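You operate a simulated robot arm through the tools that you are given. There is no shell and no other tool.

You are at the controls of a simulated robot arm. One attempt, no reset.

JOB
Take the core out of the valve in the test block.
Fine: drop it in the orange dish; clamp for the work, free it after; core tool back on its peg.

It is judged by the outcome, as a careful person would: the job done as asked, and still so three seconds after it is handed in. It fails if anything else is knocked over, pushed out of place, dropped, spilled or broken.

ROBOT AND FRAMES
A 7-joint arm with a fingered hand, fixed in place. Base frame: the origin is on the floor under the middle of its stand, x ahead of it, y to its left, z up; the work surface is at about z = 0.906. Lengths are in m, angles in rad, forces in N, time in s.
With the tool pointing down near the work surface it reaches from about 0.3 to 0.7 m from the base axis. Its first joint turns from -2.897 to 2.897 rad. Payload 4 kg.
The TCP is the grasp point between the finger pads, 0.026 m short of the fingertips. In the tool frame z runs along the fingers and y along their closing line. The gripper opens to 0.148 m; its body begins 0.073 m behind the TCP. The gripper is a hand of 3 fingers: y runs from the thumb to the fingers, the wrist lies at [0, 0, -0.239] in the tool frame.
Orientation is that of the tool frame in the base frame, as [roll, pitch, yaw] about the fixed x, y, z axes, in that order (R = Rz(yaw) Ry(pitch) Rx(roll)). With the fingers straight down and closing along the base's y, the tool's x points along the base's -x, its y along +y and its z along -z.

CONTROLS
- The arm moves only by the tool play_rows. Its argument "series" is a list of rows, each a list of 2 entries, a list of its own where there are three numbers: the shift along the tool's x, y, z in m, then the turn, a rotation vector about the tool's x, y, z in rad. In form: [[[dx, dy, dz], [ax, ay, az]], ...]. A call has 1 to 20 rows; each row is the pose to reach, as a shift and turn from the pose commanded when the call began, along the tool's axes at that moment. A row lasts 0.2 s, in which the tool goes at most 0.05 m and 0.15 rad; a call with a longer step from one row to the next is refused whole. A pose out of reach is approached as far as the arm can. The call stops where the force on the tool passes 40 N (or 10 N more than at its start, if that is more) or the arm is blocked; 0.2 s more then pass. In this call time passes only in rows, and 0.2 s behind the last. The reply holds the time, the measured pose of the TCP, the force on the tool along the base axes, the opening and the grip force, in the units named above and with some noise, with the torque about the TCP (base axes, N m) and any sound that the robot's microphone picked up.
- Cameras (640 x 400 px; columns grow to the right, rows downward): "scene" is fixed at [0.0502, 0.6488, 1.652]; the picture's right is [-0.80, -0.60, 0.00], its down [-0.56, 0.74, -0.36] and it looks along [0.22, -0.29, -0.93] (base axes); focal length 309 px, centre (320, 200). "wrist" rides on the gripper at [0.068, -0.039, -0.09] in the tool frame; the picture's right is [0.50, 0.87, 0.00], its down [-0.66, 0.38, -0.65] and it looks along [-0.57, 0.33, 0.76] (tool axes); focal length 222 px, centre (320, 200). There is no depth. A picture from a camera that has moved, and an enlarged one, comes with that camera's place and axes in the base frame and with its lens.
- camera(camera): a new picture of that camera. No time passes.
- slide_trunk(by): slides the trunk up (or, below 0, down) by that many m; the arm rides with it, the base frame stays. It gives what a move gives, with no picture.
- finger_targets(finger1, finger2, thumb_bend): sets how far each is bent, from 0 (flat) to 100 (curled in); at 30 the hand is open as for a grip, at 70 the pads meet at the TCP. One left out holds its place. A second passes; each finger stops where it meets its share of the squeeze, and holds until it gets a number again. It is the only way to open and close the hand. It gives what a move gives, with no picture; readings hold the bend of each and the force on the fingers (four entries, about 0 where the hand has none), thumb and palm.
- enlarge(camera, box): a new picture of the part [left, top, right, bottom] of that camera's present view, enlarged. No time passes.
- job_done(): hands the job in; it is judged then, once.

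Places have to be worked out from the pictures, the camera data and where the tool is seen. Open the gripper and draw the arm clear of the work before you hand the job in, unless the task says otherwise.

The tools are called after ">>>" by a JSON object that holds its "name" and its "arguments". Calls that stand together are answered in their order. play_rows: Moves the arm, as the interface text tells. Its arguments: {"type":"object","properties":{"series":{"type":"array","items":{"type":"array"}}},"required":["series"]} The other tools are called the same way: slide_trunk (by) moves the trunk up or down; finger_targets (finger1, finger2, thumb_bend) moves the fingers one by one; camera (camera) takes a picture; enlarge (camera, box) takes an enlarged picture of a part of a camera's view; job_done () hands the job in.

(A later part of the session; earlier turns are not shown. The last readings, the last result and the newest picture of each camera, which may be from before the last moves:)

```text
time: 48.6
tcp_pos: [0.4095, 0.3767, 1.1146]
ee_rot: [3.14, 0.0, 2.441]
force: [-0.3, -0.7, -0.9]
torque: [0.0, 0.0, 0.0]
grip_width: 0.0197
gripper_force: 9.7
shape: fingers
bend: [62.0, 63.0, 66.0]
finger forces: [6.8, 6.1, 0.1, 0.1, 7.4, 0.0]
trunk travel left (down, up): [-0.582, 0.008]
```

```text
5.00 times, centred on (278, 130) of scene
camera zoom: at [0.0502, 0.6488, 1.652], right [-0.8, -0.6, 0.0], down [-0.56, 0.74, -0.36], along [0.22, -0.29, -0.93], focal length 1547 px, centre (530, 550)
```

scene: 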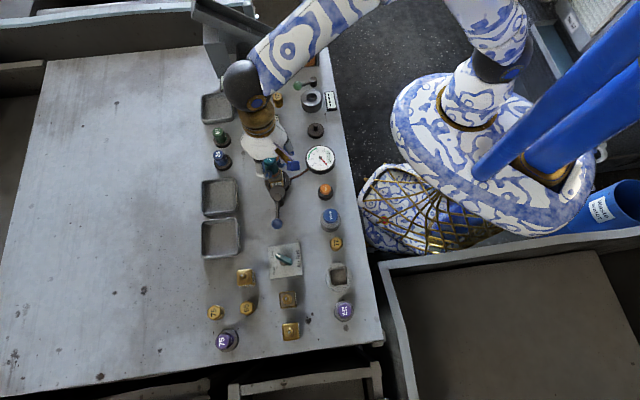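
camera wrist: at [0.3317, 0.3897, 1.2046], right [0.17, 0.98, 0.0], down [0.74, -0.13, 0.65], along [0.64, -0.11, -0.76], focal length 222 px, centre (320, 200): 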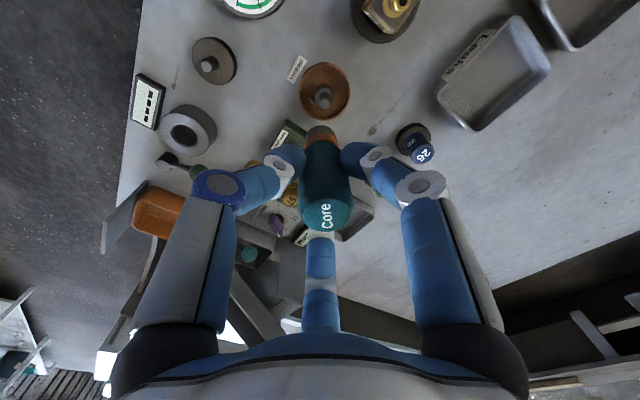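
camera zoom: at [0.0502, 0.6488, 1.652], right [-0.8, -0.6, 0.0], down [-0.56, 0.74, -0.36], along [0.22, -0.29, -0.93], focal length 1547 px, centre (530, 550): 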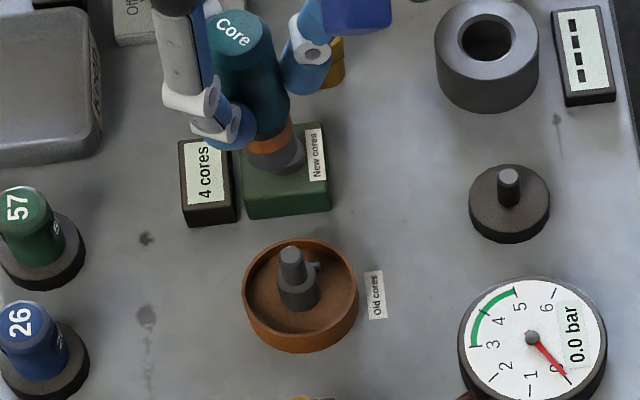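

The post's pin top works out at (0.410, 0.381, 0.953), 4.7 mm to the right of the tool's plane in this view. I'll correct, lower 0.04 m and turn 1.5 rad to check the other direction.

>>> {"name": "play_rows", "arguments": {"series": [[[0.0024, 0.0041, 0.02], [0, 0, 0]], [[0.0024, 0.0041, 0.04], [0, 0, 0.15]], [[0.0024, 0.0041, 0.04], [0, 0, 0.3]], [[0.0024, 0.0041, 0.04], [0, 0, 0.45]], [[0.0024, 0.0041, 0.04], [0, 0, 0.6]], [[0.0024, 0.0041, 0.04], [0, 0, 0.75]], [[0.0024, 0.0041, 0.04], [0, 0, 0.9]], [[0.0024, 0.0041, 0.04], [0, 0, 1.05]], [[0.0024, 0.0041, 0.04], [0, 0, 1.2]], [[0.0024, 0.0041, 0.04], [0, 0, 1.35]], [[0.0024, 0.0041, 0.04], [0, 0, 1.5]]]}}

>>> {"name": "enlarge", "arguments": {"camera": "wrist", "box": [256, 60, 384, 140]}}

>>> {"name": "enlarge", "arguments": {"camera": "scene", "box": [240, 90, 304, 170]}}

```text
time: 51.0
tcp_pos: [0.4104, 0.3836, 1.0762]
ee_rot: [3.14, -0.001, 0.939]
force: [0.3, -1.0, -1.0]
torque: [-0.05, -0.02, 0.0]
grip_width: 0.0198
gripper_force: 10.5
shape: fingers
bend: [62.0, 63.0, 66.0]
finger forces: [6.8, 6.1, 0.0, 0.0, 7.5, 0.1]
trunk travel left (down, up): [-0.582, 0.008]
```

```text
5.00 times, centred on (320, 100) of wrist
camera zoom: at [0.4179, 0.4611, 1.166], right [0.99, -0.11, 0.0], down [-0.08, -0.75, 0.65], along [-0.07, -0.65, -0.76], focal length 1111 px, centre (320, 700)
```

zoom: 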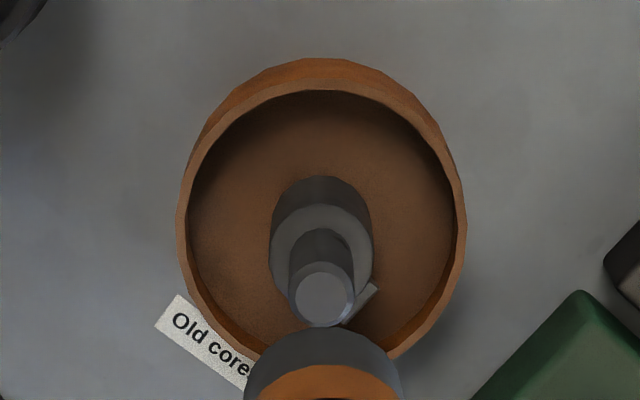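

```text
5.00 times, centred on (272, 130) of scene
camera zoom: at [0.0502, 0.6488, 1.652], right [-0.8, -0.6, 0.0], down [-0.56, 0.74, -0.36], along [0.22, -0.29, -0.93], focal length 1547 px, centre (560, 550)
```

zoom: 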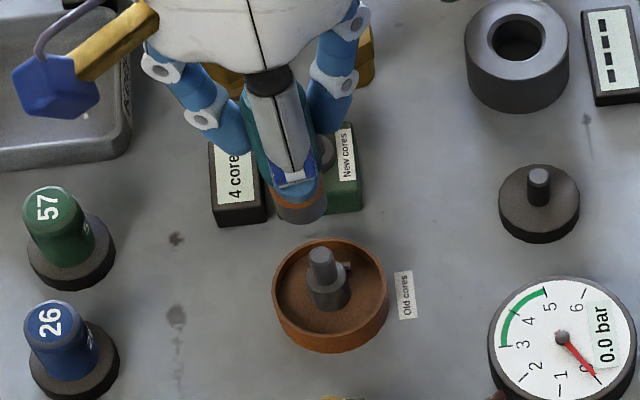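

The pin is centred on the tool in this direction as well (within 0.5 mm). I'll descend onto the post, carefully at the end.

>>> {"name": "play_rows", "arguments": {"series": [[[0, 0, 0.015], [0, 0, 0]], [[0, 0, 0.03], [0, 0, 0]], [[0, 0, 0.04], [0, 0, 0]]]}}

>>> {"name": "enlarge", "arguments": {"camera": "wrist", "box": [256, 60, 384, 140]}}

>>> {"name": "enlarge", "arguments": {"camera": "scene", "box": [240, 90, 304, 170]}}

```text
time: 51.8
tcp_pos: [0.41, 0.3842, 1.0362]
ee_rot: [3.141, 0.0, 0.943]
force: [-0.5, 0.3, -1.1]
torque: [0.01, 0.01, 0.0]
grip_width: 0.0199
gripper_force: 10.1
shape: fingers
bend: [62.0, 63.0, 66.0]
finger forces: [6.7, 6.0, 0.0, 0.0, 7.4, 0.0]
trunk travel left (down, up): [-0.582, 0.008]
```

```text
5.00 times, centred on (320, 100) of wrist
camera zoom: at [0.4181, 0.461, 1.1261], right [0.99, -0.1, 0.0], down [-0.08, -0.75, 0.65], along [-0.07, -0.65, -0.76], focal length 1111 px, centre (320, 700)
```

zoom: 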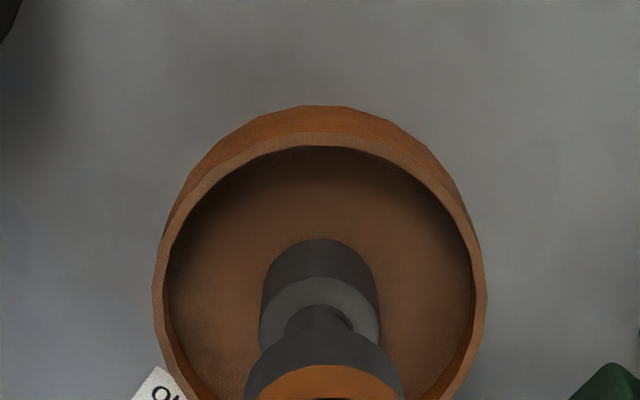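

```text
5.00 times, centred on (272, 130) of scene
camera zoom: at [0.0502, 0.6488, 1.652], right [-0.8, -0.6, 0.0], down [-0.56, 0.74, -0.36], along [0.22, -0.29, -0.93], focal length 1547 px, centre (560, 550)
```

zoom: 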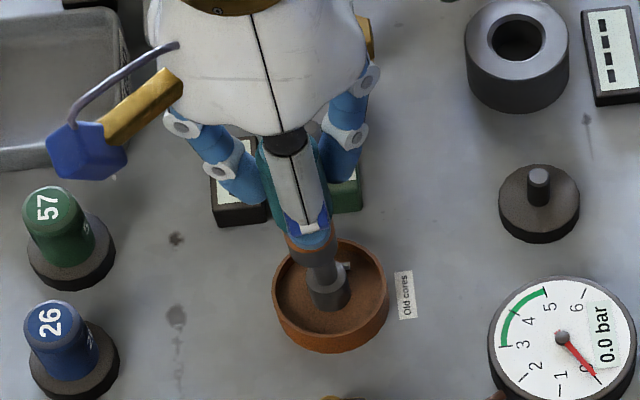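

The tool mouth is just at the pin, still well centred. Continuing down slowly to seat.

>>> {"name": "play_rows", "arguments": {"series": [[[0, 0, 0.004], [0, 0, 0]], [[0, 0, 0.008], [0, 0, 0]], [[0, 0, 0.012], [0, 0, 0]]]}}

>>> {"name": "enlarge", "arguments": {"camera": "wrist", "box": [256, 60, 384, 140]}}

```text
time: 52.6
tcp_pos: [0.41, 0.3838, 1.0227]
ee_rot: [3.141, 0.0, 0.942]
force: [0.5, 0.3, -1.1]
torque: [0.0, 0.01, -0.02]
grip_width: 0.0197
gripper_force: 9.9
shape: fingers
bend: [62.0, 63.0, 66.0]
finger forces: [6.8, 6.0, 0.1, 0.1, 7.4, 0.1]
trunk travel left (down, up): [-0.582, 0.008]
```

```text
5.00 times, centred on (320, 100) of wrist
camera zoom: at [0.4177, 0.4606, 1.1137], right [0.99, -0.1, 0.0], down [-0.08, -0.75, 0.65], along [-0.07, -0.65, -0.76], focal length 1111 px, centre (320, 700)
```

zoom: 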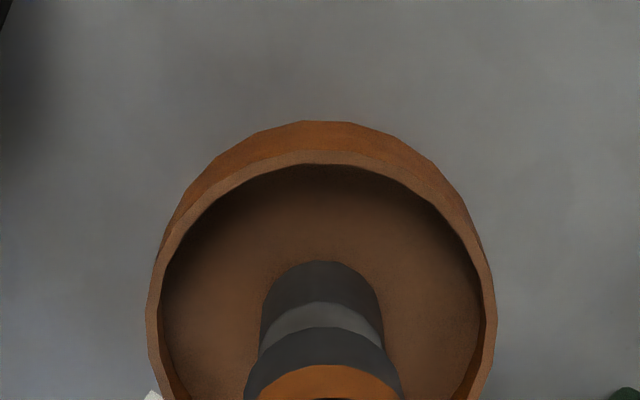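

No contact force, and the shaft is closing on the post's shoulder. I'll continue in finer steps.

>>> {"name": "play_rows", "arguments": {"series": [[[0, 0, 0.003], [0, 0, 0]], [[0, 0, 0.006], [0, 0, 0]], [[0, 0, 0.009], [0, 0, 0]]]}}

>>> {"name": "enlarge", "arguments": {"camera": "wrist", "box": [256, 60, 384, 140]}}

```text
time: 53.4
tcp_pos: [0.4115, 0.3836, 1.0142]
ee_rot: [-3.141, -0.002, 0.943]
force: [0.3, -0.2, -0.8]
torque: [0.0, -0.02, -0.01]
grip_width: 0.0198
gripper_force: 10.2
shape: fingers
bend: [62.0, 63.0, 66.0]
finger forces: [6.8, 6.0, 0.0, 0.1, 7.5, 0.0]
trunk travel left (down, up): [-0.582, 0.008]
```

```text
5.00 times, centred on (320, 100) of wrist
camera zoom: at [0.4182, 0.4604, 1.1046], right [0.99, -0.1, 0.0], down [-0.08, -0.75, 0.65], along [-0.07, -0.65, -0.76], focal length 1111 px, centre (320, 700)
```

zoom: 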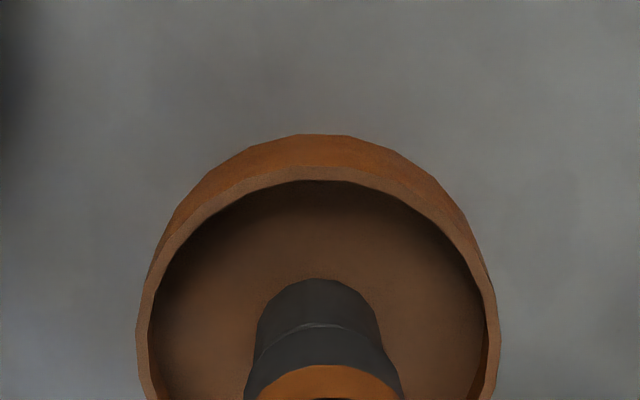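

The shaft end is almost on the shoulder. I'll go down in 1 mm steps until it seats.

>>> {"name": "play_rows", "arguments": {"series": [[[0, 0, 0.001], [0, 0, 0]], [[0, 0, 0.002], [0, 0, 0]], [[0, 0, 0.003], [0, 0, 0]], [[0, 0, 0.004], [0, 0, 0]]]}}

>>> {"name": "enlarge", "arguments": {"camera": "wrist", "box": [240, 60, 400, 240]}}

```text
time: 54.4
tcp_pos: [0.4108, 0.3838, 1.0109]
ee_rot: [3.141, 0.0, 0.942]
force: [0.2, -0.7, -1.4]
torque: [0.01, 0.01, 0.0]
grip_width: 0.0198
gripper_force: 10.1
shape: fingers
bend: [62.0, 63.0, 66.0]
finger forces: [6.9, 6.1, 0.0, 0.0, 7.4, 0.1]
trunk travel left (down, up): [-0.582, 0.008]
```

```text
2.22 times, centred on (320, 150) of wrist
camera zoom: at [0.418, 0.4602, 1.1006], right [0.99, -0.1, 0.0], down [-0.08, -0.75, 0.65], along [-0.07, -0.65, -0.76], focal length 494 px, centre (320, 311)
```

zoom: 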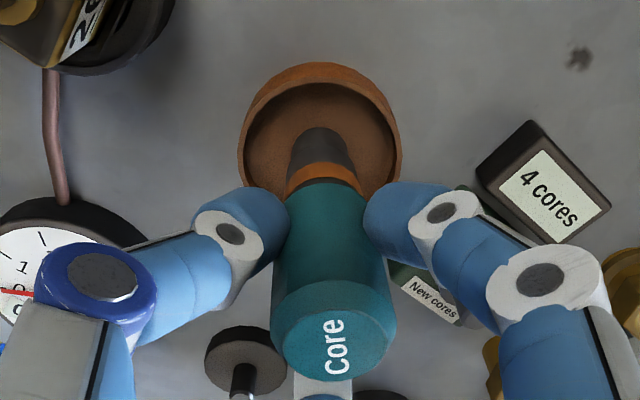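

Still free. Continuing down in small steps.

>>> {"name": "play_rows", "arguments": {"series": [[[0, 0, 0.001], [0, 0, 0]], [[0, 0, 0.002], [0, 0, 0]], [[0, 0, 0.003], [0, 0, 0]]]}}

```text
time: 55.2
tcp_pos: [0.4108, 0.3836, 1.0091]
ee_rot: [-3.141, 0.001, 0.943]
force: [0.6, -0.2, -1.4]
torque: [0.0, 0.02, 0.01]
grip_width: 0.0195
gripper_force: 10.2
shape: fingers
bend: [62.0, 63.0, 66.0]
finger forces: [6.8, 6.0, 0.0, 0.0, 7.4, 0.0]
trunk travel left (down, up): [-0.582, 0.008]
```

Nothing yet; another 4 mm in steps of 1 mm.

>>> {"name": "play_rows", "arguments": {"series": [[[0, 0, 0.001], [0, 0, 0]], [[0, 0, 0.002], [0, 0, 0]], [[0, 0, 0.003], [0, 0, 0]], [[0, 0, 0.004], [0, 0, 0]]]}}

>>> {"name": "enlarge", "arguments": {"camera": "wrist", "box": [240, 60, 400, 240]}}

>>> {"name": "enlarge", "arguments": {"camera": "scene", "box": [240, 90, 304, 170]}}

```text
time: 56.2
tcp_pos: [0.4093, 0.3842, 1.0071]
ee_rot: [-3.141, -0.003, 0.943]
force: [-1.6, 1.5, 12.9]
torque: [0.0, 0.01, -0.02]
grip_width: 0.0195
gripper_force: 12.8
shape: fingers
bend: [63.0, 63.0, 66.0]
finger forces: [8.1, 7.3, 0.2, 0.0, 10.6, 0.1]
trunk travel left (down, up): [-0.582, 0.008]
```

```text
2.22 times, centred on (320, 150) of wrist
camera zoom: at [0.4167, 0.4603, 1.0958], right [0.99, -0.1, 0.0], down [-0.08, -0.75, 0.65], along [-0.07, -0.65, -0.76], focal length 494 px, centre (320, 311)
```

zoom: 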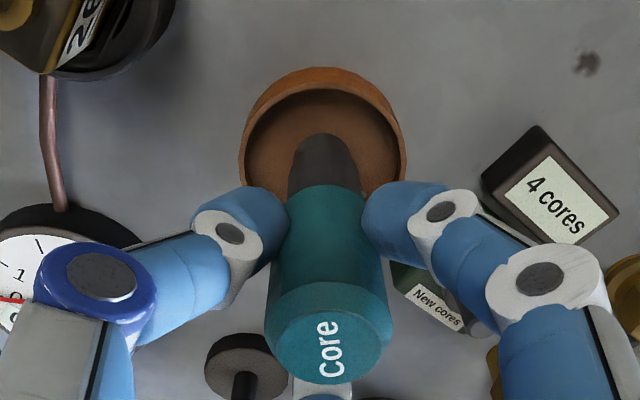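

```text
5.00 times, centred on (272, 130) of scene
camera zoom: at [0.0502, 0.6488, 1.652], right [-0.8, -0.6, 0.0], down [-0.56, 0.74, -0.36], along [0.22, -0.29, -0.93], focal length 1547 px, centre (560, 550)
```

zoom: 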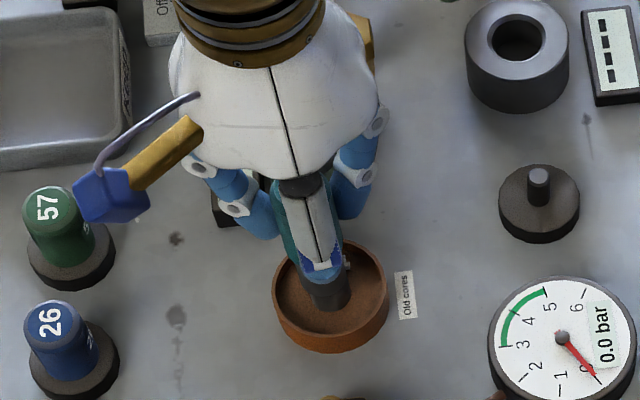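

At 13 N on the post the orange band vanished, so the post has pushed the core out of the tool. I'll lift straight up and look in the dish.

>>> {"name": "play_rows", "arguments": {"series": [[[0, 0, -0.005], [0, 0, 0]], [[0, 0, -0.015], [0, 0, 0]], [[0, 0, -0.035], [0, 0, 0]], [[0, 0, -0.07], [0, 0, 0]], [[0, 0, -0.11], [0, 0, 0]]]}}

>>> {"name": "camera", "arguments": {"camera": "wrist"}}

>>> {"name": "enlarge", "arguments": {"camera": "wrist", "box": [256, 50, 384, 140]}}

>>> {"name": "enlarge", "arguments": {"camera": "scene", "box": [250, 120, 314, 170]}}

```text
time: 57.4
tcp_pos: [0.4115, 0.383, 1.1132]
ee_rot: [-3.141, -0.001, 0.943]
force: [0.7, -0.2, -0.8]
torque: [0.03, 0.03, 0.01]
grip_width: 0.0194
gripper_force: 10.0
shape: fingers
bend: [62.0, 63.0, 66.0]
finger forces: [6.9, 6.1, 0.0, 0.1, 7.6, 0.0]
trunk travel left (down, up): [-0.582, 0.008]
```

```text
taken
camera wrist: at [0.4179, 0.4606, 1.2042], right [0.99, -0.1, 0.0], down [-0.08, -0.75, 0.65], along [-0.07, -0.65, -0.76], focal length 222 px, centre (320, 200)
```

wrist: 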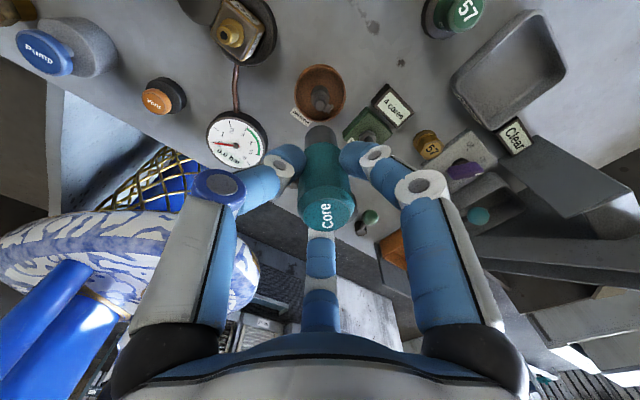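

```text
4.44 times, centred on (320, 95) of wrist
camera zoom: at [0.4179, 0.4606, 1.2042], right [0.99, -0.1, 0.0], down [-0.08, -0.75, 0.65], along [-0.07, -0.65, -0.76], focal length 987 px, centre (320, 667)
```

zoom: 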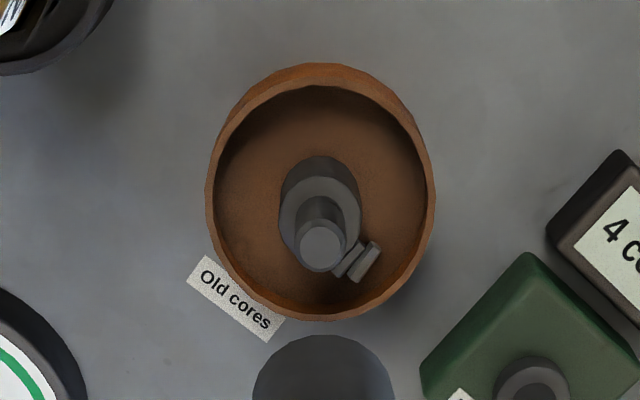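

```text
8.00 times, centred on (282, 145) of scene
camera zoom: at [0.0502, 0.6488, 1.652], right [-0.8, -0.6, 0.0], down [-0.56, 0.74, -0.36], along [0.22, -0.29, -0.93], focal length 2475 px, centre (624, 640)
```

zoom: 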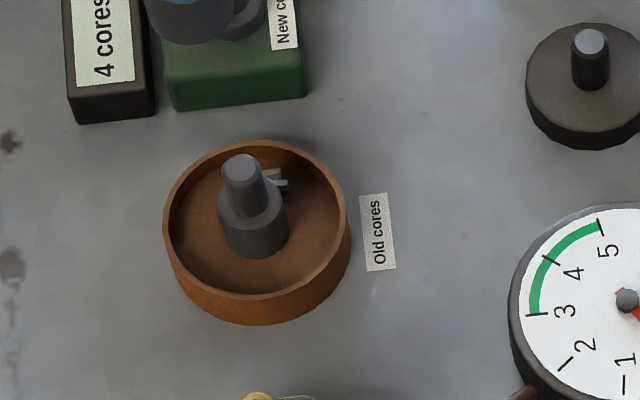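

Two small cores now lie in the orange dish beside its post: the earlier one and the one just dropped. Next I'll carry the empty tool back to above its peg at about (0.355, 0.264).

>>> {"name": "play_rows", "arguments": {"series": [[[-0.0433, 0.0085, 0], [0, 0, 0]], [[-0.0866, 0.017, 0], [0, 0, 0]], [[-0.1298, 0.0255, 0], [0, 0, 0]]]}}

>>> {"name": "camera", "arguments": {"camera": "wrist"}}

>>> {"name": "enlarge", "arguments": {"camera": "wrist", "box": [256, 50, 384, 140]}}

>>> {"name": "enlarge", "arguments": {"camera": "scene", "box": [270, 70, 366, 150]}}

```text
time: 58.2
tcp_pos: [0.3529, 0.2622, 1.1133]
ee_rot: [3.141, -0.001, 0.942]
force: [0.2, -0.1, -0.5]
torque: [-0.02, 0.03, 0.05]
grip_width: 0.0194
gripper_force: 10.5
shape: fingers
bend: [62.0, 63.0, 66.0]
finger forces: [6.9, 6.1, 0.0, 0.0, 7.5, 0.0]
trunk travel left (down, up): [-0.582, 0.008]
```

```text
taken
camera wrist: at [0.36, 0.3394, 1.2032], right [0.99, -0.1, 0.0], down [-0.08, -0.75, 0.65], along [-0.07, -0.65, -0.76], focal length 222 px, centre (320, 200)
```

wrist: 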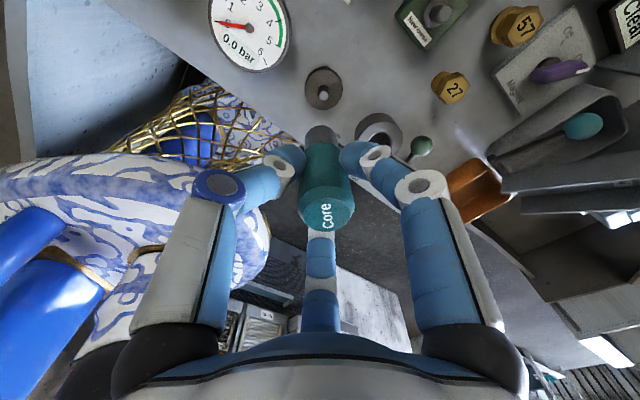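

```text
4.44 times, centred on (320, 95) of wrist
camera zoom: at [0.36, 0.3394, 1.2032], right [0.99, -0.1, 0.0], down [-0.08, -0.75, 0.65], along [-0.07, -0.65, -0.76], focal length 987 px, centre (320, 667)
```

zoom: 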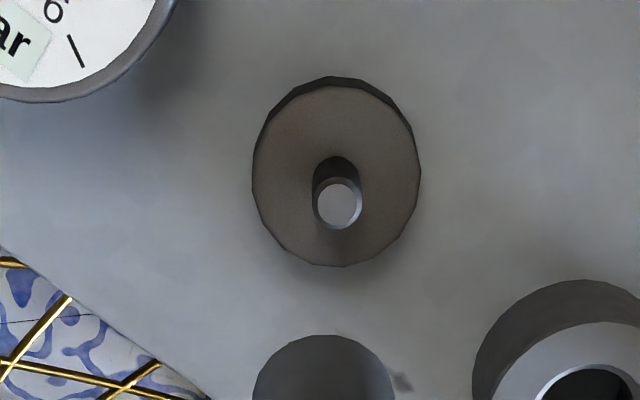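

```text
5.00 times, centred on (318, 110) of scene
camera zoom: at [0.0502, 0.6488, 1.652], right [-0.8, -0.6, 0.0], down [-0.56, 0.74, -0.36], along [0.22, -0.29, -0.93], focal length 1547 px, centre (330, 650)
```

zoom: 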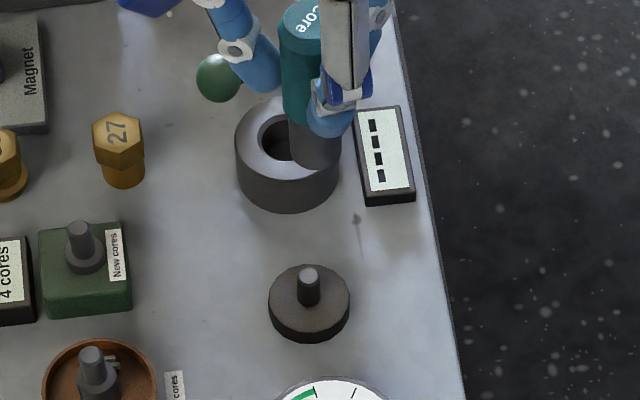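

The peg pin measures at (0.357, 0.265), top z ≈ 0.938: the tool must shift about 4 mm right and 4 mm back. I'll correct, lower 0.045 m, and turn 1.5 rad to verify from the other side.

>>> {"name": "play_rows", "arguments": {"series": [[[0.0052, 0.0015, 0.02], [0, 0, 0]], [[0.0052, 0.0015, 0.045], [0, 0, -0.15]], [[0.0052, 0.0015, 0.045], [0, 0, -0.3]], [[0.0052, 0.0015, 0.045], [0, 0, -0.45]], [[0.0052, 0.0015, 0.045], [0, 0, -0.6]], [[0.0052, 0.0015, 0.045], [0, 0, -0.75]], [[0.0052, 0.0015, 0.045], [0, 0, -0.9]], [[0.0052, 0.0015, 0.045], [0, 0, -1.05]], [[0.0052, 0.0015, 0.045], [0, 0, -1.2]], [[0.0052, 0.0015, 0.045], [0, 0, -1.35]], [[0.0052, 0.0015, 0.045], [0, 0, -1.5]]]}}

>>> {"name": "enlarge", "arguments": {"camera": "wrist", "box": [256, 50, 384, 140]}}

>>> {"name": "enlarge", "arguments": {"camera": "scene", "box": [270, 80, 366, 150]}}

```text
time: 60.6
tcp_pos: [0.3576, 0.2656, 1.0691]
ee_rot: [-3.141, 0.0, 2.445]
force: [-0.5, 0.6, -0.2]
torque: [0.0, -0.01, 0.03]
grip_width: 0.0197
gripper_force: 10.1
shape: fingers
bend: [62.0, 63.0, 66.0]
finger forces: [7.0, 5.9, 0.0, 0.0, 7.4, 0.0]
trunk travel left (down, up): [-0.582, 0.008]
```

```text
4.44 times, centred on (320, 95) of wrist
camera zoom: at [0.2806, 0.2799, 1.1592], right [0.17, 0.98, 0.0], down [0.75, -0.13, 0.65], along [0.64, -0.11, -0.76], focal length 987 px, centre (320, 667)
```

zoom: 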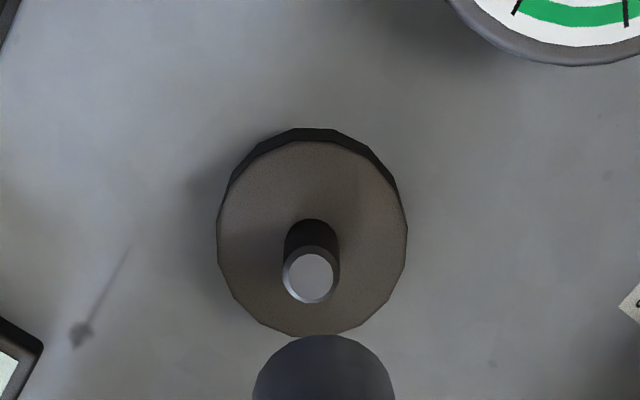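

```text
5.71 times, centred on (318, 115) of scene
camera zoom: at [0.0502, 0.6488, 1.652], right [-0.8, -0.6, 0.0], down [-0.56, 0.74, -0.36], along [0.22, -0.29, -0.93], focal length 1768 px, centre (331, 686)
```

zoom: 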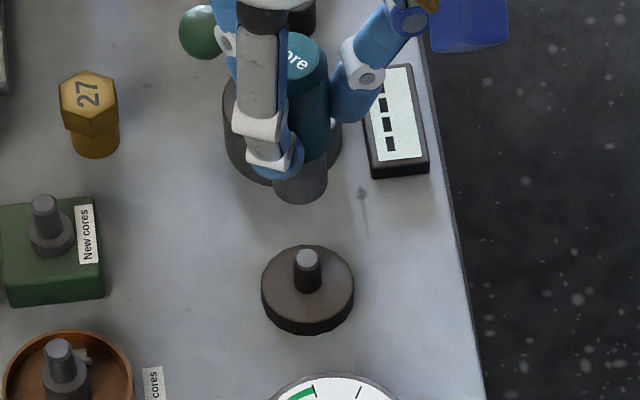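

In this direction the pin is 2.8 mm to the left of the tool. I'll apply that correction and descend most of the way, then recheck.

>>> {"name": "play_rows", "arguments": {"series": [[[-0.0014, -0.0024, 0], [0, 0, 0]], [[-0.0014, -0.0024, 0.02], [0, 0, 0]], [[-0.0014, -0.0024, 0.04], [0, 0, 0]], [[-0.0014, -0.0024, 0.05], [0, 0, 0]]]}}

>>> {"name": "enlarge", "arguments": {"camera": "wrist", "box": [256, 50, 384, 140]}}

>>> {"name": "enlarge", "arguments": {"camera": "scene", "box": [270, 80, 366, 150]}}

```text
time: 61.6
tcp_pos: [0.358, 0.2644, 1.0182]
ee_rot: [3.139, 0.0, 2.443]
force: [0.2, -0.2, -0.9]
torque: [0.02, 0.0, -0.03]
grip_width: 0.0194
gripper_force: 10.1
shape: fingers
bend: [62.0, 63.0, 66.0]
finger forces: [6.9, 6.0, 0.1, 0.0, 7.4, 0.0]
trunk travel left (down, up): [-0.582, 0.008]
```

```text
4.44 times, centred on (320, 95) of wrist
camera zoom: at [0.2813, 0.2775, 1.1085], right [0.18, 0.98, 0.0], down [0.74, -0.13, 0.65], along [0.64, -0.11, -0.76], focal length 987 px, centre (320, 667)
```

zoom: 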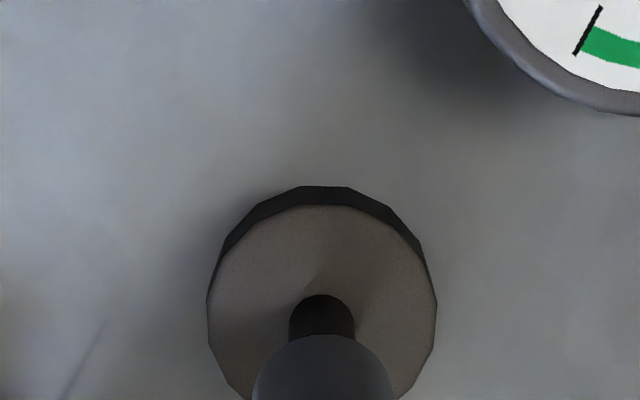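

```text
5.71 times, centred on (318, 115) of scene
camera zoom: at [0.0502, 0.6488, 1.652], right [-0.8, -0.6, 0.0], down [-0.56, 0.74, -0.36], along [0.22, -0.29, -0.93], focal length 1768 px, centre (331, 686)
```

zoom: 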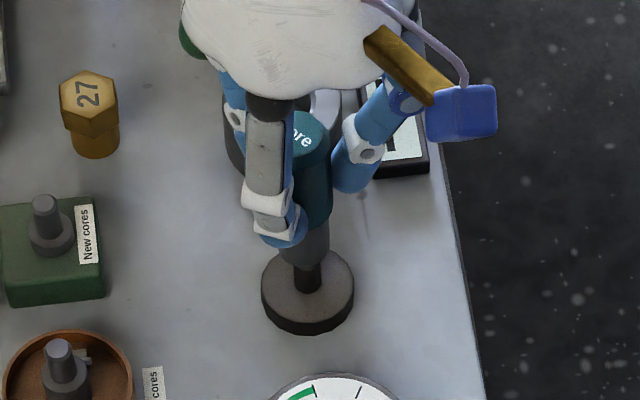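

Lateral alignment is good. I'll zoom the scene view more to check the other direction before inserting.

>>> {"name": "enlarge", "arguments": {"camera": "scene", "box": [300, 112, 332, 144]}}

```text
12.50 times, centred on (316, 128) of scene
camera zoom: at [0.0502, 0.6488, 1.652], right [-0.8, -0.6, 0.0], down [-0.56, 0.74, -0.36], along [0.22, -0.29, -0.93], focal length 3867 px, centre (370, 1100)
```

zoom: 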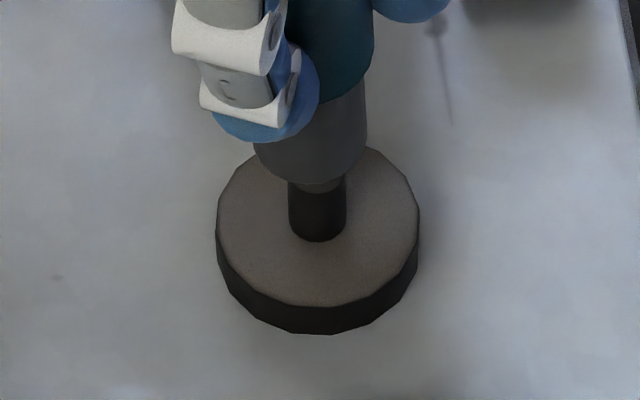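

The scene close-up shows the pin about 1.5–2 mm further towards the wrist camera's side than the tool's end. I'll shift by that and descend a little to just above the pin.

>>> {"name": "play_rows", "arguments": {"series": [[[0.0016, -0.0012, 0], [0, 0, 0]], [[0.0016, -0.0012, 0.004], [0, 0, 0]], [[0.0016, -0.0012, 0.008], [0, 0, 0]]]}}

>>> {"name": "enlarge", "arguments": {"camera": "scene", "box": [300, 112, 332, 144]}}

>>> {"name": "enlarge", "arguments": {"camera": "wrist", "box": [256, 50, 384, 140]}}

```text
time: 62.4
tcp_pos: [0.3555, 0.2652, 1.0108]
ee_rot: [-3.141, -0.001, 2.441]
force: [0.4, -0.2, -1.2]
torque: [-0.01, 0.01, -0.01]
grip_width: 0.0192
gripper_force: 9.8
shape: fingers
bend: [62.0, 63.0, 66.0]
finger forces: [7.0, 6.0, 0.0, 0.0, 7.5, 0.0]
trunk travel left (down, up): [-0.582, 0.008]
```

```text
12.50 times, centred on (316, 128) of scene
camera zoom: at [0.0502, 0.6488, 1.652], right [-0.8, -0.6, 0.0], down [-0.56, 0.74, -0.36], along [0.22, -0.29, -0.93], focal length 3867 px, centre (370, 1100)
```

zoom: 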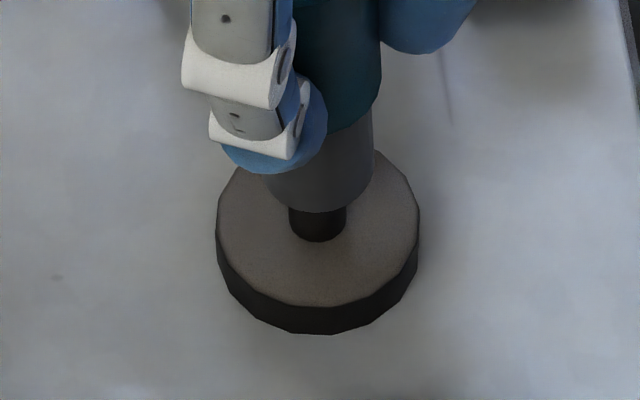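

```text
4.44 times, centred on (320, 95) of wrist
camera zoom: at [0.279, 0.278, 1.1005], right [0.17, 0.98, 0.0], down [0.74, -0.13, 0.65], along [0.64, -0.11, -0.76], focal length 987 px, centre (320, 667)
```

zoom: 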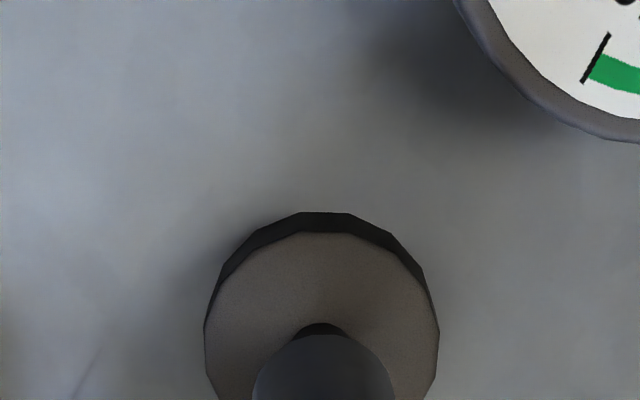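

Both views now show the tool centred on the pin. I'll lower it onto the peg in small steps.

>>> {"name": "play_rows", "arguments": {"series": [[[0, 0, 0.003], [0, 0, 0]], [[0, 0, 0.006], [0, 0, 0]], [[0, 0, 0.009], [0, 0, 0]]]}}

>>> {"name": "enlarge", "arguments": {"camera": "scene", "box": [300, 112, 332, 144]}}

```text
time: 63.2
tcp_pos: [0.3566, 0.2643, 1.0024]
ee_rot: [-3.14, 0.001, 2.442]
force: [0.2, -0.3, -0.4]
torque: [-0.01, -0.04, -0.01]
grip_width: 0.0195
gripper_force: 10.3
shape: fingers
bend: [62.0, 63.0, 66.0]
finger forces: [7.0, 6.0, 0.0, 0.1, 7.4, 0.1]
trunk travel left (down, up): [-0.582, 0.008]
```

```text
12.50 times, centred on (316, 128) of scene
camera zoom: at [0.0502, 0.6488, 1.652], right [-0.8, -0.6, 0.0], down [-0.56, 0.74, -0.36], along [0.22, -0.29, -0.93], focal length 3867 px, centre (370, 1100)
```

zoom: 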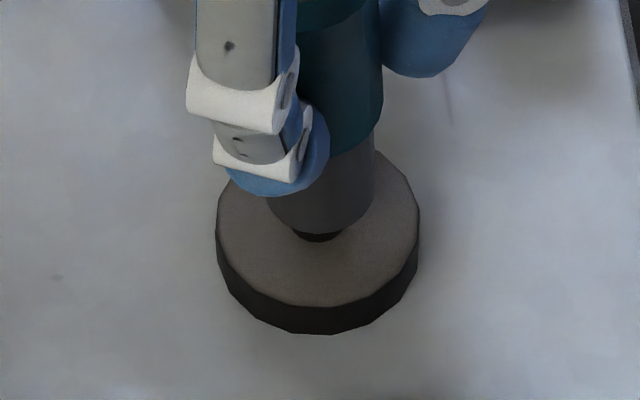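

The socket is going over the pin freely. Continuing down to seat on the flange (expected near z 0.990).

>>> {"name": "play_rows", "arguments": {"series": [[[0, 0, 0.003], [0, 0, 0]], [[0, 0, 0.006], [0, 0, 0]], [[0, 0, 0.008], [0, 0, 0]]]}}

>>> {"name": "enlarge", "arguments": {"camera": "scene", "box": [300, 112, 332, 144]}}

```text
time: 64.0
tcp_pos: [0.3555, 0.2638, 0.9933]
ee_rot: [-3.141, 0.001, 2.44]
force: [-0.3, -0.1, -1.5]
torque: [0.02, 0.02, 0.01]
grip_width: 0.0195
gripper_force: 10.1
shape: fingers
bend: [62.0, 63.0, 66.0]
finger forces: [6.9, 6.1, 0.0, 0.0, 7.4, 0.0]
trunk travel left (down, up): [-0.582, 0.008]
```

```text
12.50 times, centred on (316, 128) of scene
camera zoom: at [0.0502, 0.6488, 1.652], right [-0.8, -0.6, 0.0], down [-0.56, 0.74, -0.36], along [0.22, -0.29, -0.93], focal length 3867 px, centre (370, 1100)
```

zoom: 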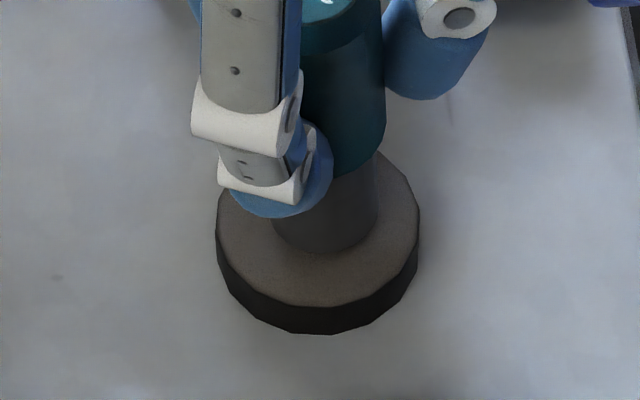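

Nearly seated at z 0.993. A last few 1 mm steps until I feel the flange.

>>> {"name": "play_rows", "arguments": {"series": [[[0, 0, 0.001], [0, 0, 0]], [[0, 0, 0.002], [0, 0, 0]], [[0, 0, 0.003], [0, 0, 0]]]}}

```text
time: 64.8
tcp_pos: [0.3567, 0.2646, 0.9911]
ee_rot: [-3.14, -0.001, 2.442]
force: [-0.3, 0.8, -1.4]
torque: [0.02, 0.01, -0.01]
grip_width: 0.0193
gripper_force: 10.4
shape: fingers
bend: [62.0, 63.0, 66.0]
finger forces: [7.0, 6.1, 0.0, 0.1, 7.4, 0.0]
trunk travel left (down, up): [-0.582, 0.008]
```

Not touching yet; two more millimetres.

>>> {"name": "play_rows", "arguments": {"series": [[[0, 0, 0.001], [0, 0, 0]], [[0, 0, 0.002], [0, 0, 0]]]}}

>>> {"name": "enlarge", "arguments": {"camera": "scene", "box": [300, 112, 332, 144]}}

```text
time: 65.4
tcp_pos: [0.3557, 0.2649, 0.9887]
ee_rot: [-3.141, 0.0, 2.442]
force: [-0.2, -0.2, -1.4]
torque: [0.01, 0.02, 0.01]
grip_width: 0.0194
gripper_force: 10.0
shape: fingers
bend: [62.0, 63.0, 66.0]
finger forces: [6.9, 6.1, 0.0, 0.1, 7.4, 0.0]
trunk travel left (down, up): [-0.582, 0.008]
```

```text
12.50 times, centred on (316, 128) of scene
camera zoom: at [0.0502, 0.6488, 1.652], right [-0.8, -0.6, 0.0], down [-0.56, 0.74, -0.36], along [0.22, -0.29, -0.93], focal length 3867 px, centre (370, 1100)
```

zoom: 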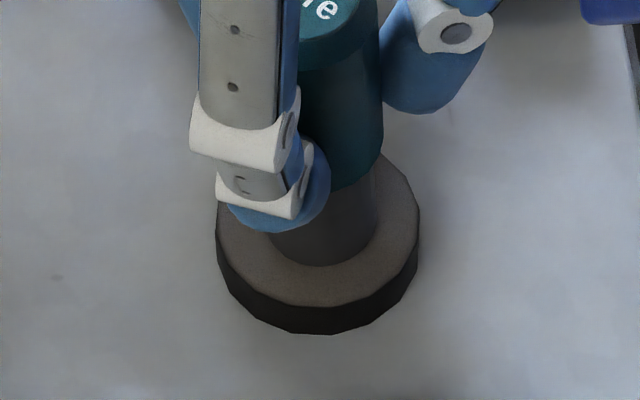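

Still no reaction; continuing in 1 mm steps.

>>> {"name": "play_rows", "arguments": {"series": [[[0, 0, 0.001], [0, 0, 0]], [[0, 0, 0.002], [0, 0, 0]], [[0, 0, 0.003], [0, 0, 0]]]}}

```text
time: 66.2
tcp_pos: [0.3565, 0.2643, 0.9854]
ee_rot: [3.138, 0.0, 2.442]
force: [-1.3, -2.9, 15.1]
torque: [-0.03, 0.01, 0.01]
grip_width: 0.0191
gripper_force: 13.2
shape: fingers
bend: [63.0, 63.0, 66.0]
finger forces: [7.9, 7.8, 0.0, 0.0, 11.0, 0.0]
trunk travel left (down, up): [-0.582, 0.008]
```

The tool is seated on the flange (15 N). I'll ease off the pressure and open the fingers.

>>> {"name": "play_rows", "arguments": {"series": [[[0, 0, -0.0015], [0, 0, 0]]]}}

>>> {"name": "finger_targets", "arguments": {"finger1": 48, "finger2": 48, "thumb_bend": 48}}

>>> {"name": "camera", "arguments": {"camera": "wrist"}}

>>> {"name": "enlarge", "arguments": {"camera": "scene", "box": [290, 90, 350, 144]}}

```text
time: 66.6
tcp_pos: [0.3563, 0.2646, 0.9877]
ee_rot: [3.141, 0.001, 2.44]
force: [-1.0, -1.4, 8.5]
torque: [0.02, 0.02, -0.02]
grip_width: 0.0192
gripper_force: 12.6
shape: fingers
bend: [63.0, 63.0, 66.0]
finger forces: [8.1, 7.2, 0.1, 0.0, 9.8, 0.1]
trunk travel left (down, up): [-0.582, 0.008]
```

```text
time: 67.6
tcp_pos: [0.356, 0.2647, 0.9875]
ee_rot: [-3.141, 0.0, 2.442]
force: [-0.1, -0.9, -0.2]
torque: [0.0, -0.01, 0.0]
grip_width: 0.0686
gripper_force: 0.0
shape: fingers
bend: [48.0, 48.0, 48.0]
finger forces: [0.0, 0.0, 0.0, 0.1, 0.0, 0.0]
trunk travel left (down, up): [-0.582, 0.008]
```

```text
taken
camera wrist: at [0.2792, 0.2774, 1.0777], right [0.17, 0.98, 0.0], down [0.74, -0.13, 0.65], along [0.64, -0.11, -0.76], focal length 222 px, centre (320, 200)
```

wrist: 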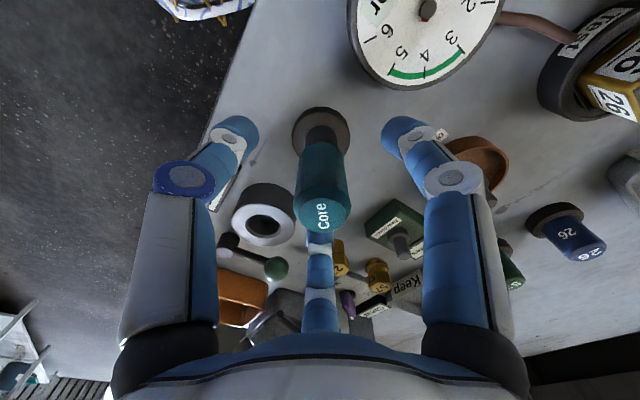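

```text
7.41 times, centred on (320, 117) of scene
camera zoom: at [0.0502, 0.6488, 1.652], right [-0.8, -0.6, 0.0], down [-0.56, 0.74, -0.36], along [0.22, -0.29, -0.93], focal length 2292 px, centre (320, 815)
```

zoom: 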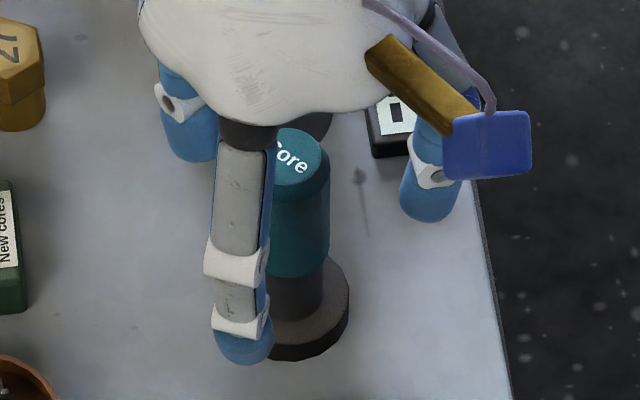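

The tool stands on its peg and the fingers are clear of it. I'll rise straight up.

>>> {"name": "play_rows", "arguments": {"series": [[[0, 0, -0.02], [0, 0, 0]], [[0, 0, -0.06], [0, 0, 0]], [[0, 0, -0.1], [0, 0, 0]], [[0, 0, -0.13], [0, 0, 0]]]}}

>>> {"name": "camera", "arguments": {"camera": "scene"}}

>>> {"name": "enlarge", "arguments": {"camera": "scene", "box": [270, 80, 350, 144]}}

```text
time: 68.6
tcp_pos: [0.3548, 0.2659, 1.1177]
ee_rot: [-3.141, -0.001, 2.445]
force: [-0.9, -0.4, -0.4]
torque: [0.03, 0.03, -0.02]
grip_width: 0.0683
gripper_force: 0.1
shape: fingers
bend: [48.0, 48.0, 48.0]
finger forces: [0.1, 0.0, 0.0, 0.1, 0.0, 0.0]
trunk travel left (down, up): [-0.582, 0.008]
```

```text
taken
```

scene: 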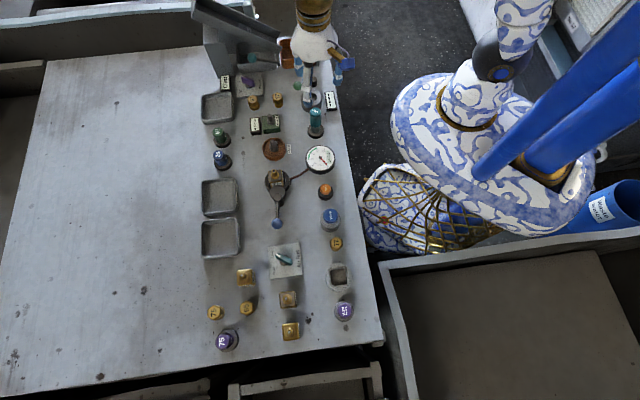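

```text
6.25 times, centred on (310, 112) of scene
camera zoom: at [0.0502, 0.6488, 1.652], right [-0.8, -0.6, 0.0], down [-0.56, 0.74, -0.36], along [0.22, -0.29, -0.93], focal length 1933 px, centre (382, 750)
```

zoom: 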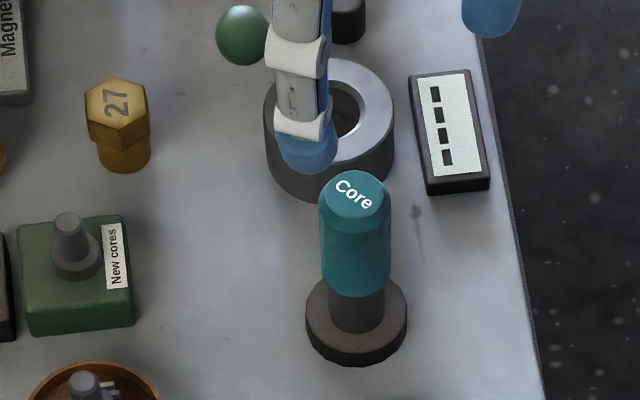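

The core tool is upright on its peg. Now I'll free the clamp: close the fist here in free air, then travel to above (0.206, 0.530), on the other side of the blue ball, turning so no knuckle points at the tall Pump button.

>>> {"name": "finger_targets", "arguments": {"finger1": 70, "finger2": 70, "thumb_bend": 70}}

>>> {"name": "play_rows", "arguments": {"series": [[[0.0407, 0.0153, 0], [0, 0, 0.12]], [[0.0813, 0.0307, 0], [0, 0, 0.24]], [[0.122, 0.046, 0], [0, 0, 0.36]], [[0.1627, 0.0613, 0], [0, 0, 0.48]], [[0.2034, 0.0766, 0], [0, 0, 0.6]], [[0.244, 0.092, 0], [0, 0, 0.72]], [[0.2847, 0.1073, 0], [0, 0, 0.84]]]}}

>>> {"name": "camera", "arguments": {"camera": "wrist"}}

>>> {"name": "camera", "arguments": {"camera": "scene"}}

```text
time: 69.6
tcp_pos: [0.3547, 0.2669, 1.119]
ee_rot: [3.141, 0.0, 2.443]
force: [0.3, -0.9, -0.2]
torque: [-0.02, 0.01, 0.0]
grip_width: 0.0003
gripper_force: 0.1
shape: fingers
bend: [69.0, 69.0, 70.0]
finger forces: [0.0, 0.0, 0.0, 0.0, 0.1, 0.1]
trunk travel left (down, up): [-0.582, 0.008]
```

```text
time: 71.2
tcp_pos: [0.2081, 0.5326, 1.117]
ee_rot: [3.139, 0.0, 1.599]
force: [0.5, -0.7, -0.1]
torque: [-0.01, -0.01, -0.03]
grip_width: 0.0
gripper_force: 0.0
shape: fingers
bend: [69.0, 69.0, 70.0]
finger forces: [0.1, 0.0, 0.0, 0.0, 0.1, 0.1]
trunk travel left (down, up): [-0.582, 0.008]
```

```text
taken
camera wrist: at [0.1662, 0.5978, 1.2075], right [0.85, 0.53, 0.0], down [0.4, -0.64, 0.65], along [0.34, -0.56, -0.76], focal length 222 px, centre (320, 200)
```

wrist: 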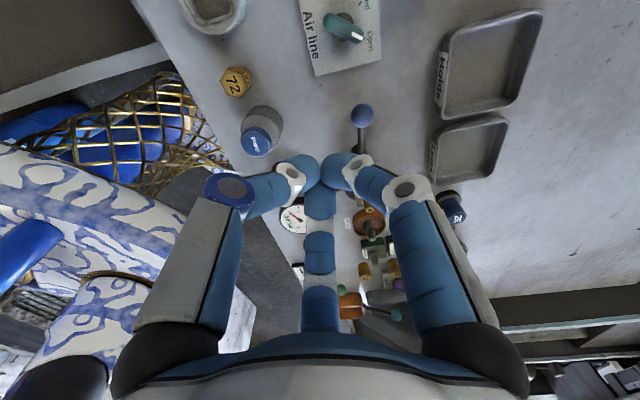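

```text
taken
```

scene: 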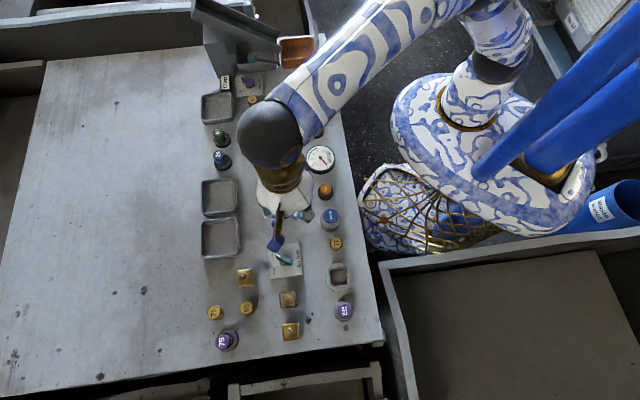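

The ball measures (0.249, 0.549), about 45 mm from the fist's axis; the Pump is 83 mm away. I'll descend to push height.

>>> {"name": "play_rows", "arguments": {"series": [[[0, 0, 0.04], [0, 0, 0]], [[0, 0, 0.08], [0, 0, 0]], [[0, 0, 0.11], [0, 0, 0]], [[0, 0, 0.131], [0, 0, 0]]]}}

>>> {"name": "camera", "arguments": {"camera": "wrist"}}

>>> {"name": "enlarge", "arguments": {"camera": "scene", "box": [210, 150, 370, 280]}}

```text
time: 72.2
tcp_pos: [0.207, 0.5298, 0.9862]
ee_rot: [3.14, 0.001, 1.602]
force: [-0.3, 0.1, 0.2]
torque: [0.01, -0.01, 0.02]
grip_width: 0.0001
gripper_force: 0.0
shape: fingers
bend: [69.0, 69.0, 70.0]
finger forces: [0.1, 0.0, 0.0, 0.0, 0.1, 0.0]
trunk travel left (down, up): [-0.582, 0.008]
```

```text
taken
camera wrist: at [0.1652, 0.5953, 1.0771], right [0.85, 0.53, 0.0], down [0.4, -0.64, 0.65], along [0.34, -0.56, -0.76], focal length 222 px, centre (320, 200)
```

wrist: 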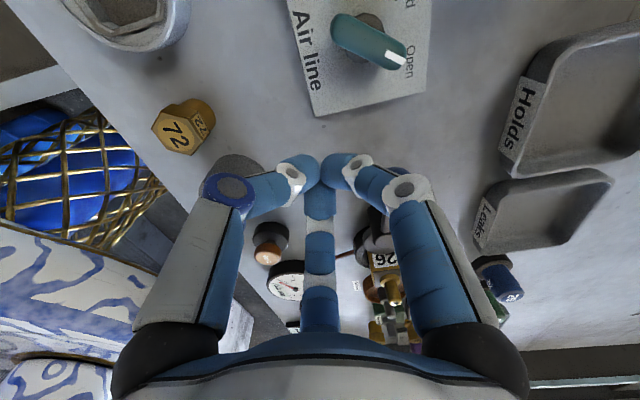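

```text
3.08 times, centred on (290, 215) of scene
camera zoom: at [0.0502, 0.6488, 1.652], right [-0.8, -0.6, 0.0], down [-0.56, 0.74, -0.36], along [0.22, -0.29, -0.93], focal length 952 px, centre (412, 154)
```

zoom: 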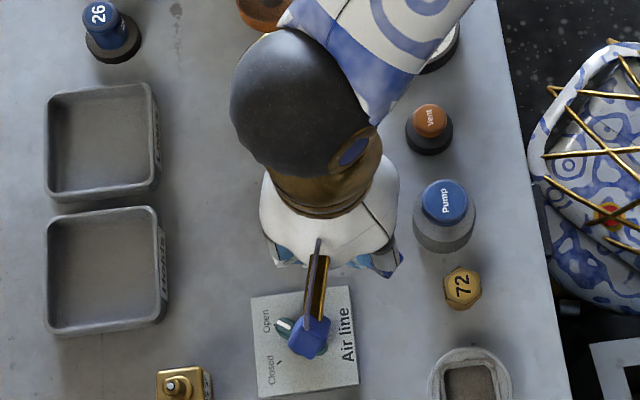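

The fist is beside the ball at the right height, with nothing touching. I'll push the lever clockwise, back along its arc.

>>> {"name": "play_rows", "arguments": {"series": [[[0.005, 0.0136, 0], [0, 0, 0]], [[0.0122, 0.0196, 0], [0, 0, 0]], [[0.0194, 0.0256, 0], [0, 0, 0]], [[0.0311, 0.0404, 0], [0, 0, 0]], [[0.0394, 0.0572, 0], [0, 0, 0]]]}}

>>> {"name": "camera", "arguments": {"camera": "wrist"}}

>>> {"name": "enlarge", "arguments": {"camera": "scene", "box": [210, 150, 370, 280]}}

```text
time: 73.4
tcp_pos: [0.2622, 0.5709, 0.9866]
ee_rot: [-3.14, 0.0, 1.602]
force: [-0.3, 0.3, -0.4]
torque: [-0.01, 0.02, 0.01]
grip_width: 0.0
gripper_force: 0.1
shape: fingers
bend: [69.0, 70.0, 70.0]
finger forces: [0.0, 0.0, 0.0, 0.0, 0.0, 0.1]
trunk travel left (down, up): [-0.582, 0.008]
```

```text
taken
camera wrist: at [0.2212, 0.636, 1.0764], right [0.85, 0.53, 0.0], down [0.4, -0.64, 0.65], along [0.34, -0.56, -0.76], focal length 222 px, centre (320, 200)
```

wrist: 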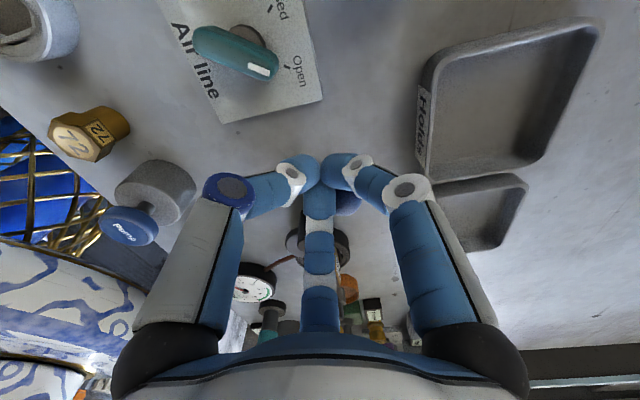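

```text
3.08 times, centred on (290, 215) of scene
camera zoom: at [0.0502, 0.6488, 1.652], right [-0.8, -0.6, 0.0], down [-0.56, 0.74, -0.36], along [0.22, -0.29, -0.93], focal length 952 px, centre (412, 154)
```

zoom: 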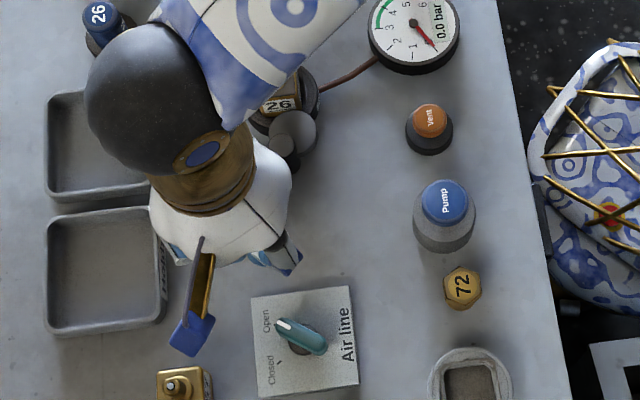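

The lever has followed to about 97° and the cam has swung off the block. I'll continue towards its original position.

>>> {"name": "play_rows", "arguments": {"series": [[[0.0047, 0.0183, 0], [0, 0, 0]], [[0.0054, 0.037, 0], [0, 0, 0]], [[0.0022, 0.0556, 0], [0, 0, 0]]]}}

>>> {"name": "camera", "arguments": {"camera": "wrist"}}

>>> {"name": "enlarge", "arguments": {"camera": "scene", "box": [190, 130, 350, 230]}}

```text
time: 74.2
tcp_pos: [0.3189, 0.5751, 0.9875]
ee_rot: [3.141, 0.0, 1.601]
force: [-0.5, 0.3, 0.4]
torque: [0.0, -0.01, 0.02]
grip_width: 0.0003
gripper_force: 0.0
shape: fingers
bend: [69.0, 70.0, 70.0]
finger forces: [0.0, 0.0, 0.1, 0.0, 0.1, 0.0]
trunk travel left (down, up): [-0.582, 0.008]
```

```text
taken
camera wrist: at [0.2773, 0.6412, 1.0772], right [0.85, 0.53, 0.0], down [0.4, -0.64, 0.65], along [0.35, -0.56, -0.76], focal length 222 px, centre (320, 200)
```

wrist: 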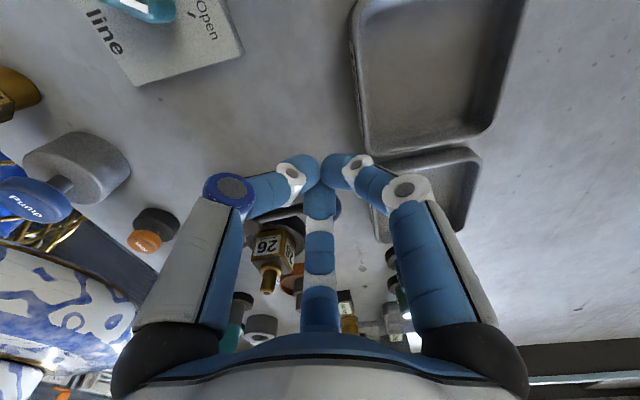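

```text
4.00 times, centred on (270, 180) of scene
camera zoom: at [0.0502, 0.6488, 1.652], right [-0.8, -0.6, 0.0], down [-0.56, 0.74, -0.36], along [0.22, -0.29, -0.93], focal length 1237 px, centre (520, 280)
```

zoom: 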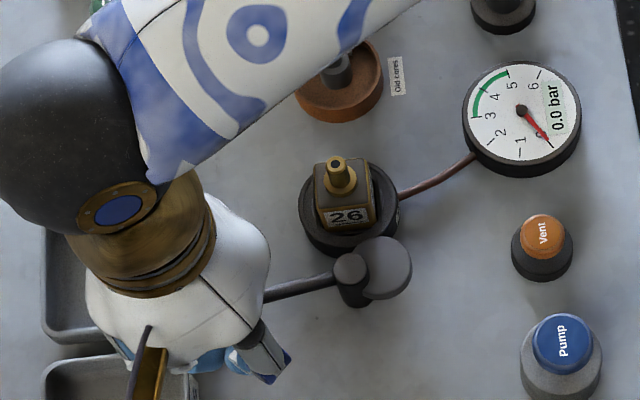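

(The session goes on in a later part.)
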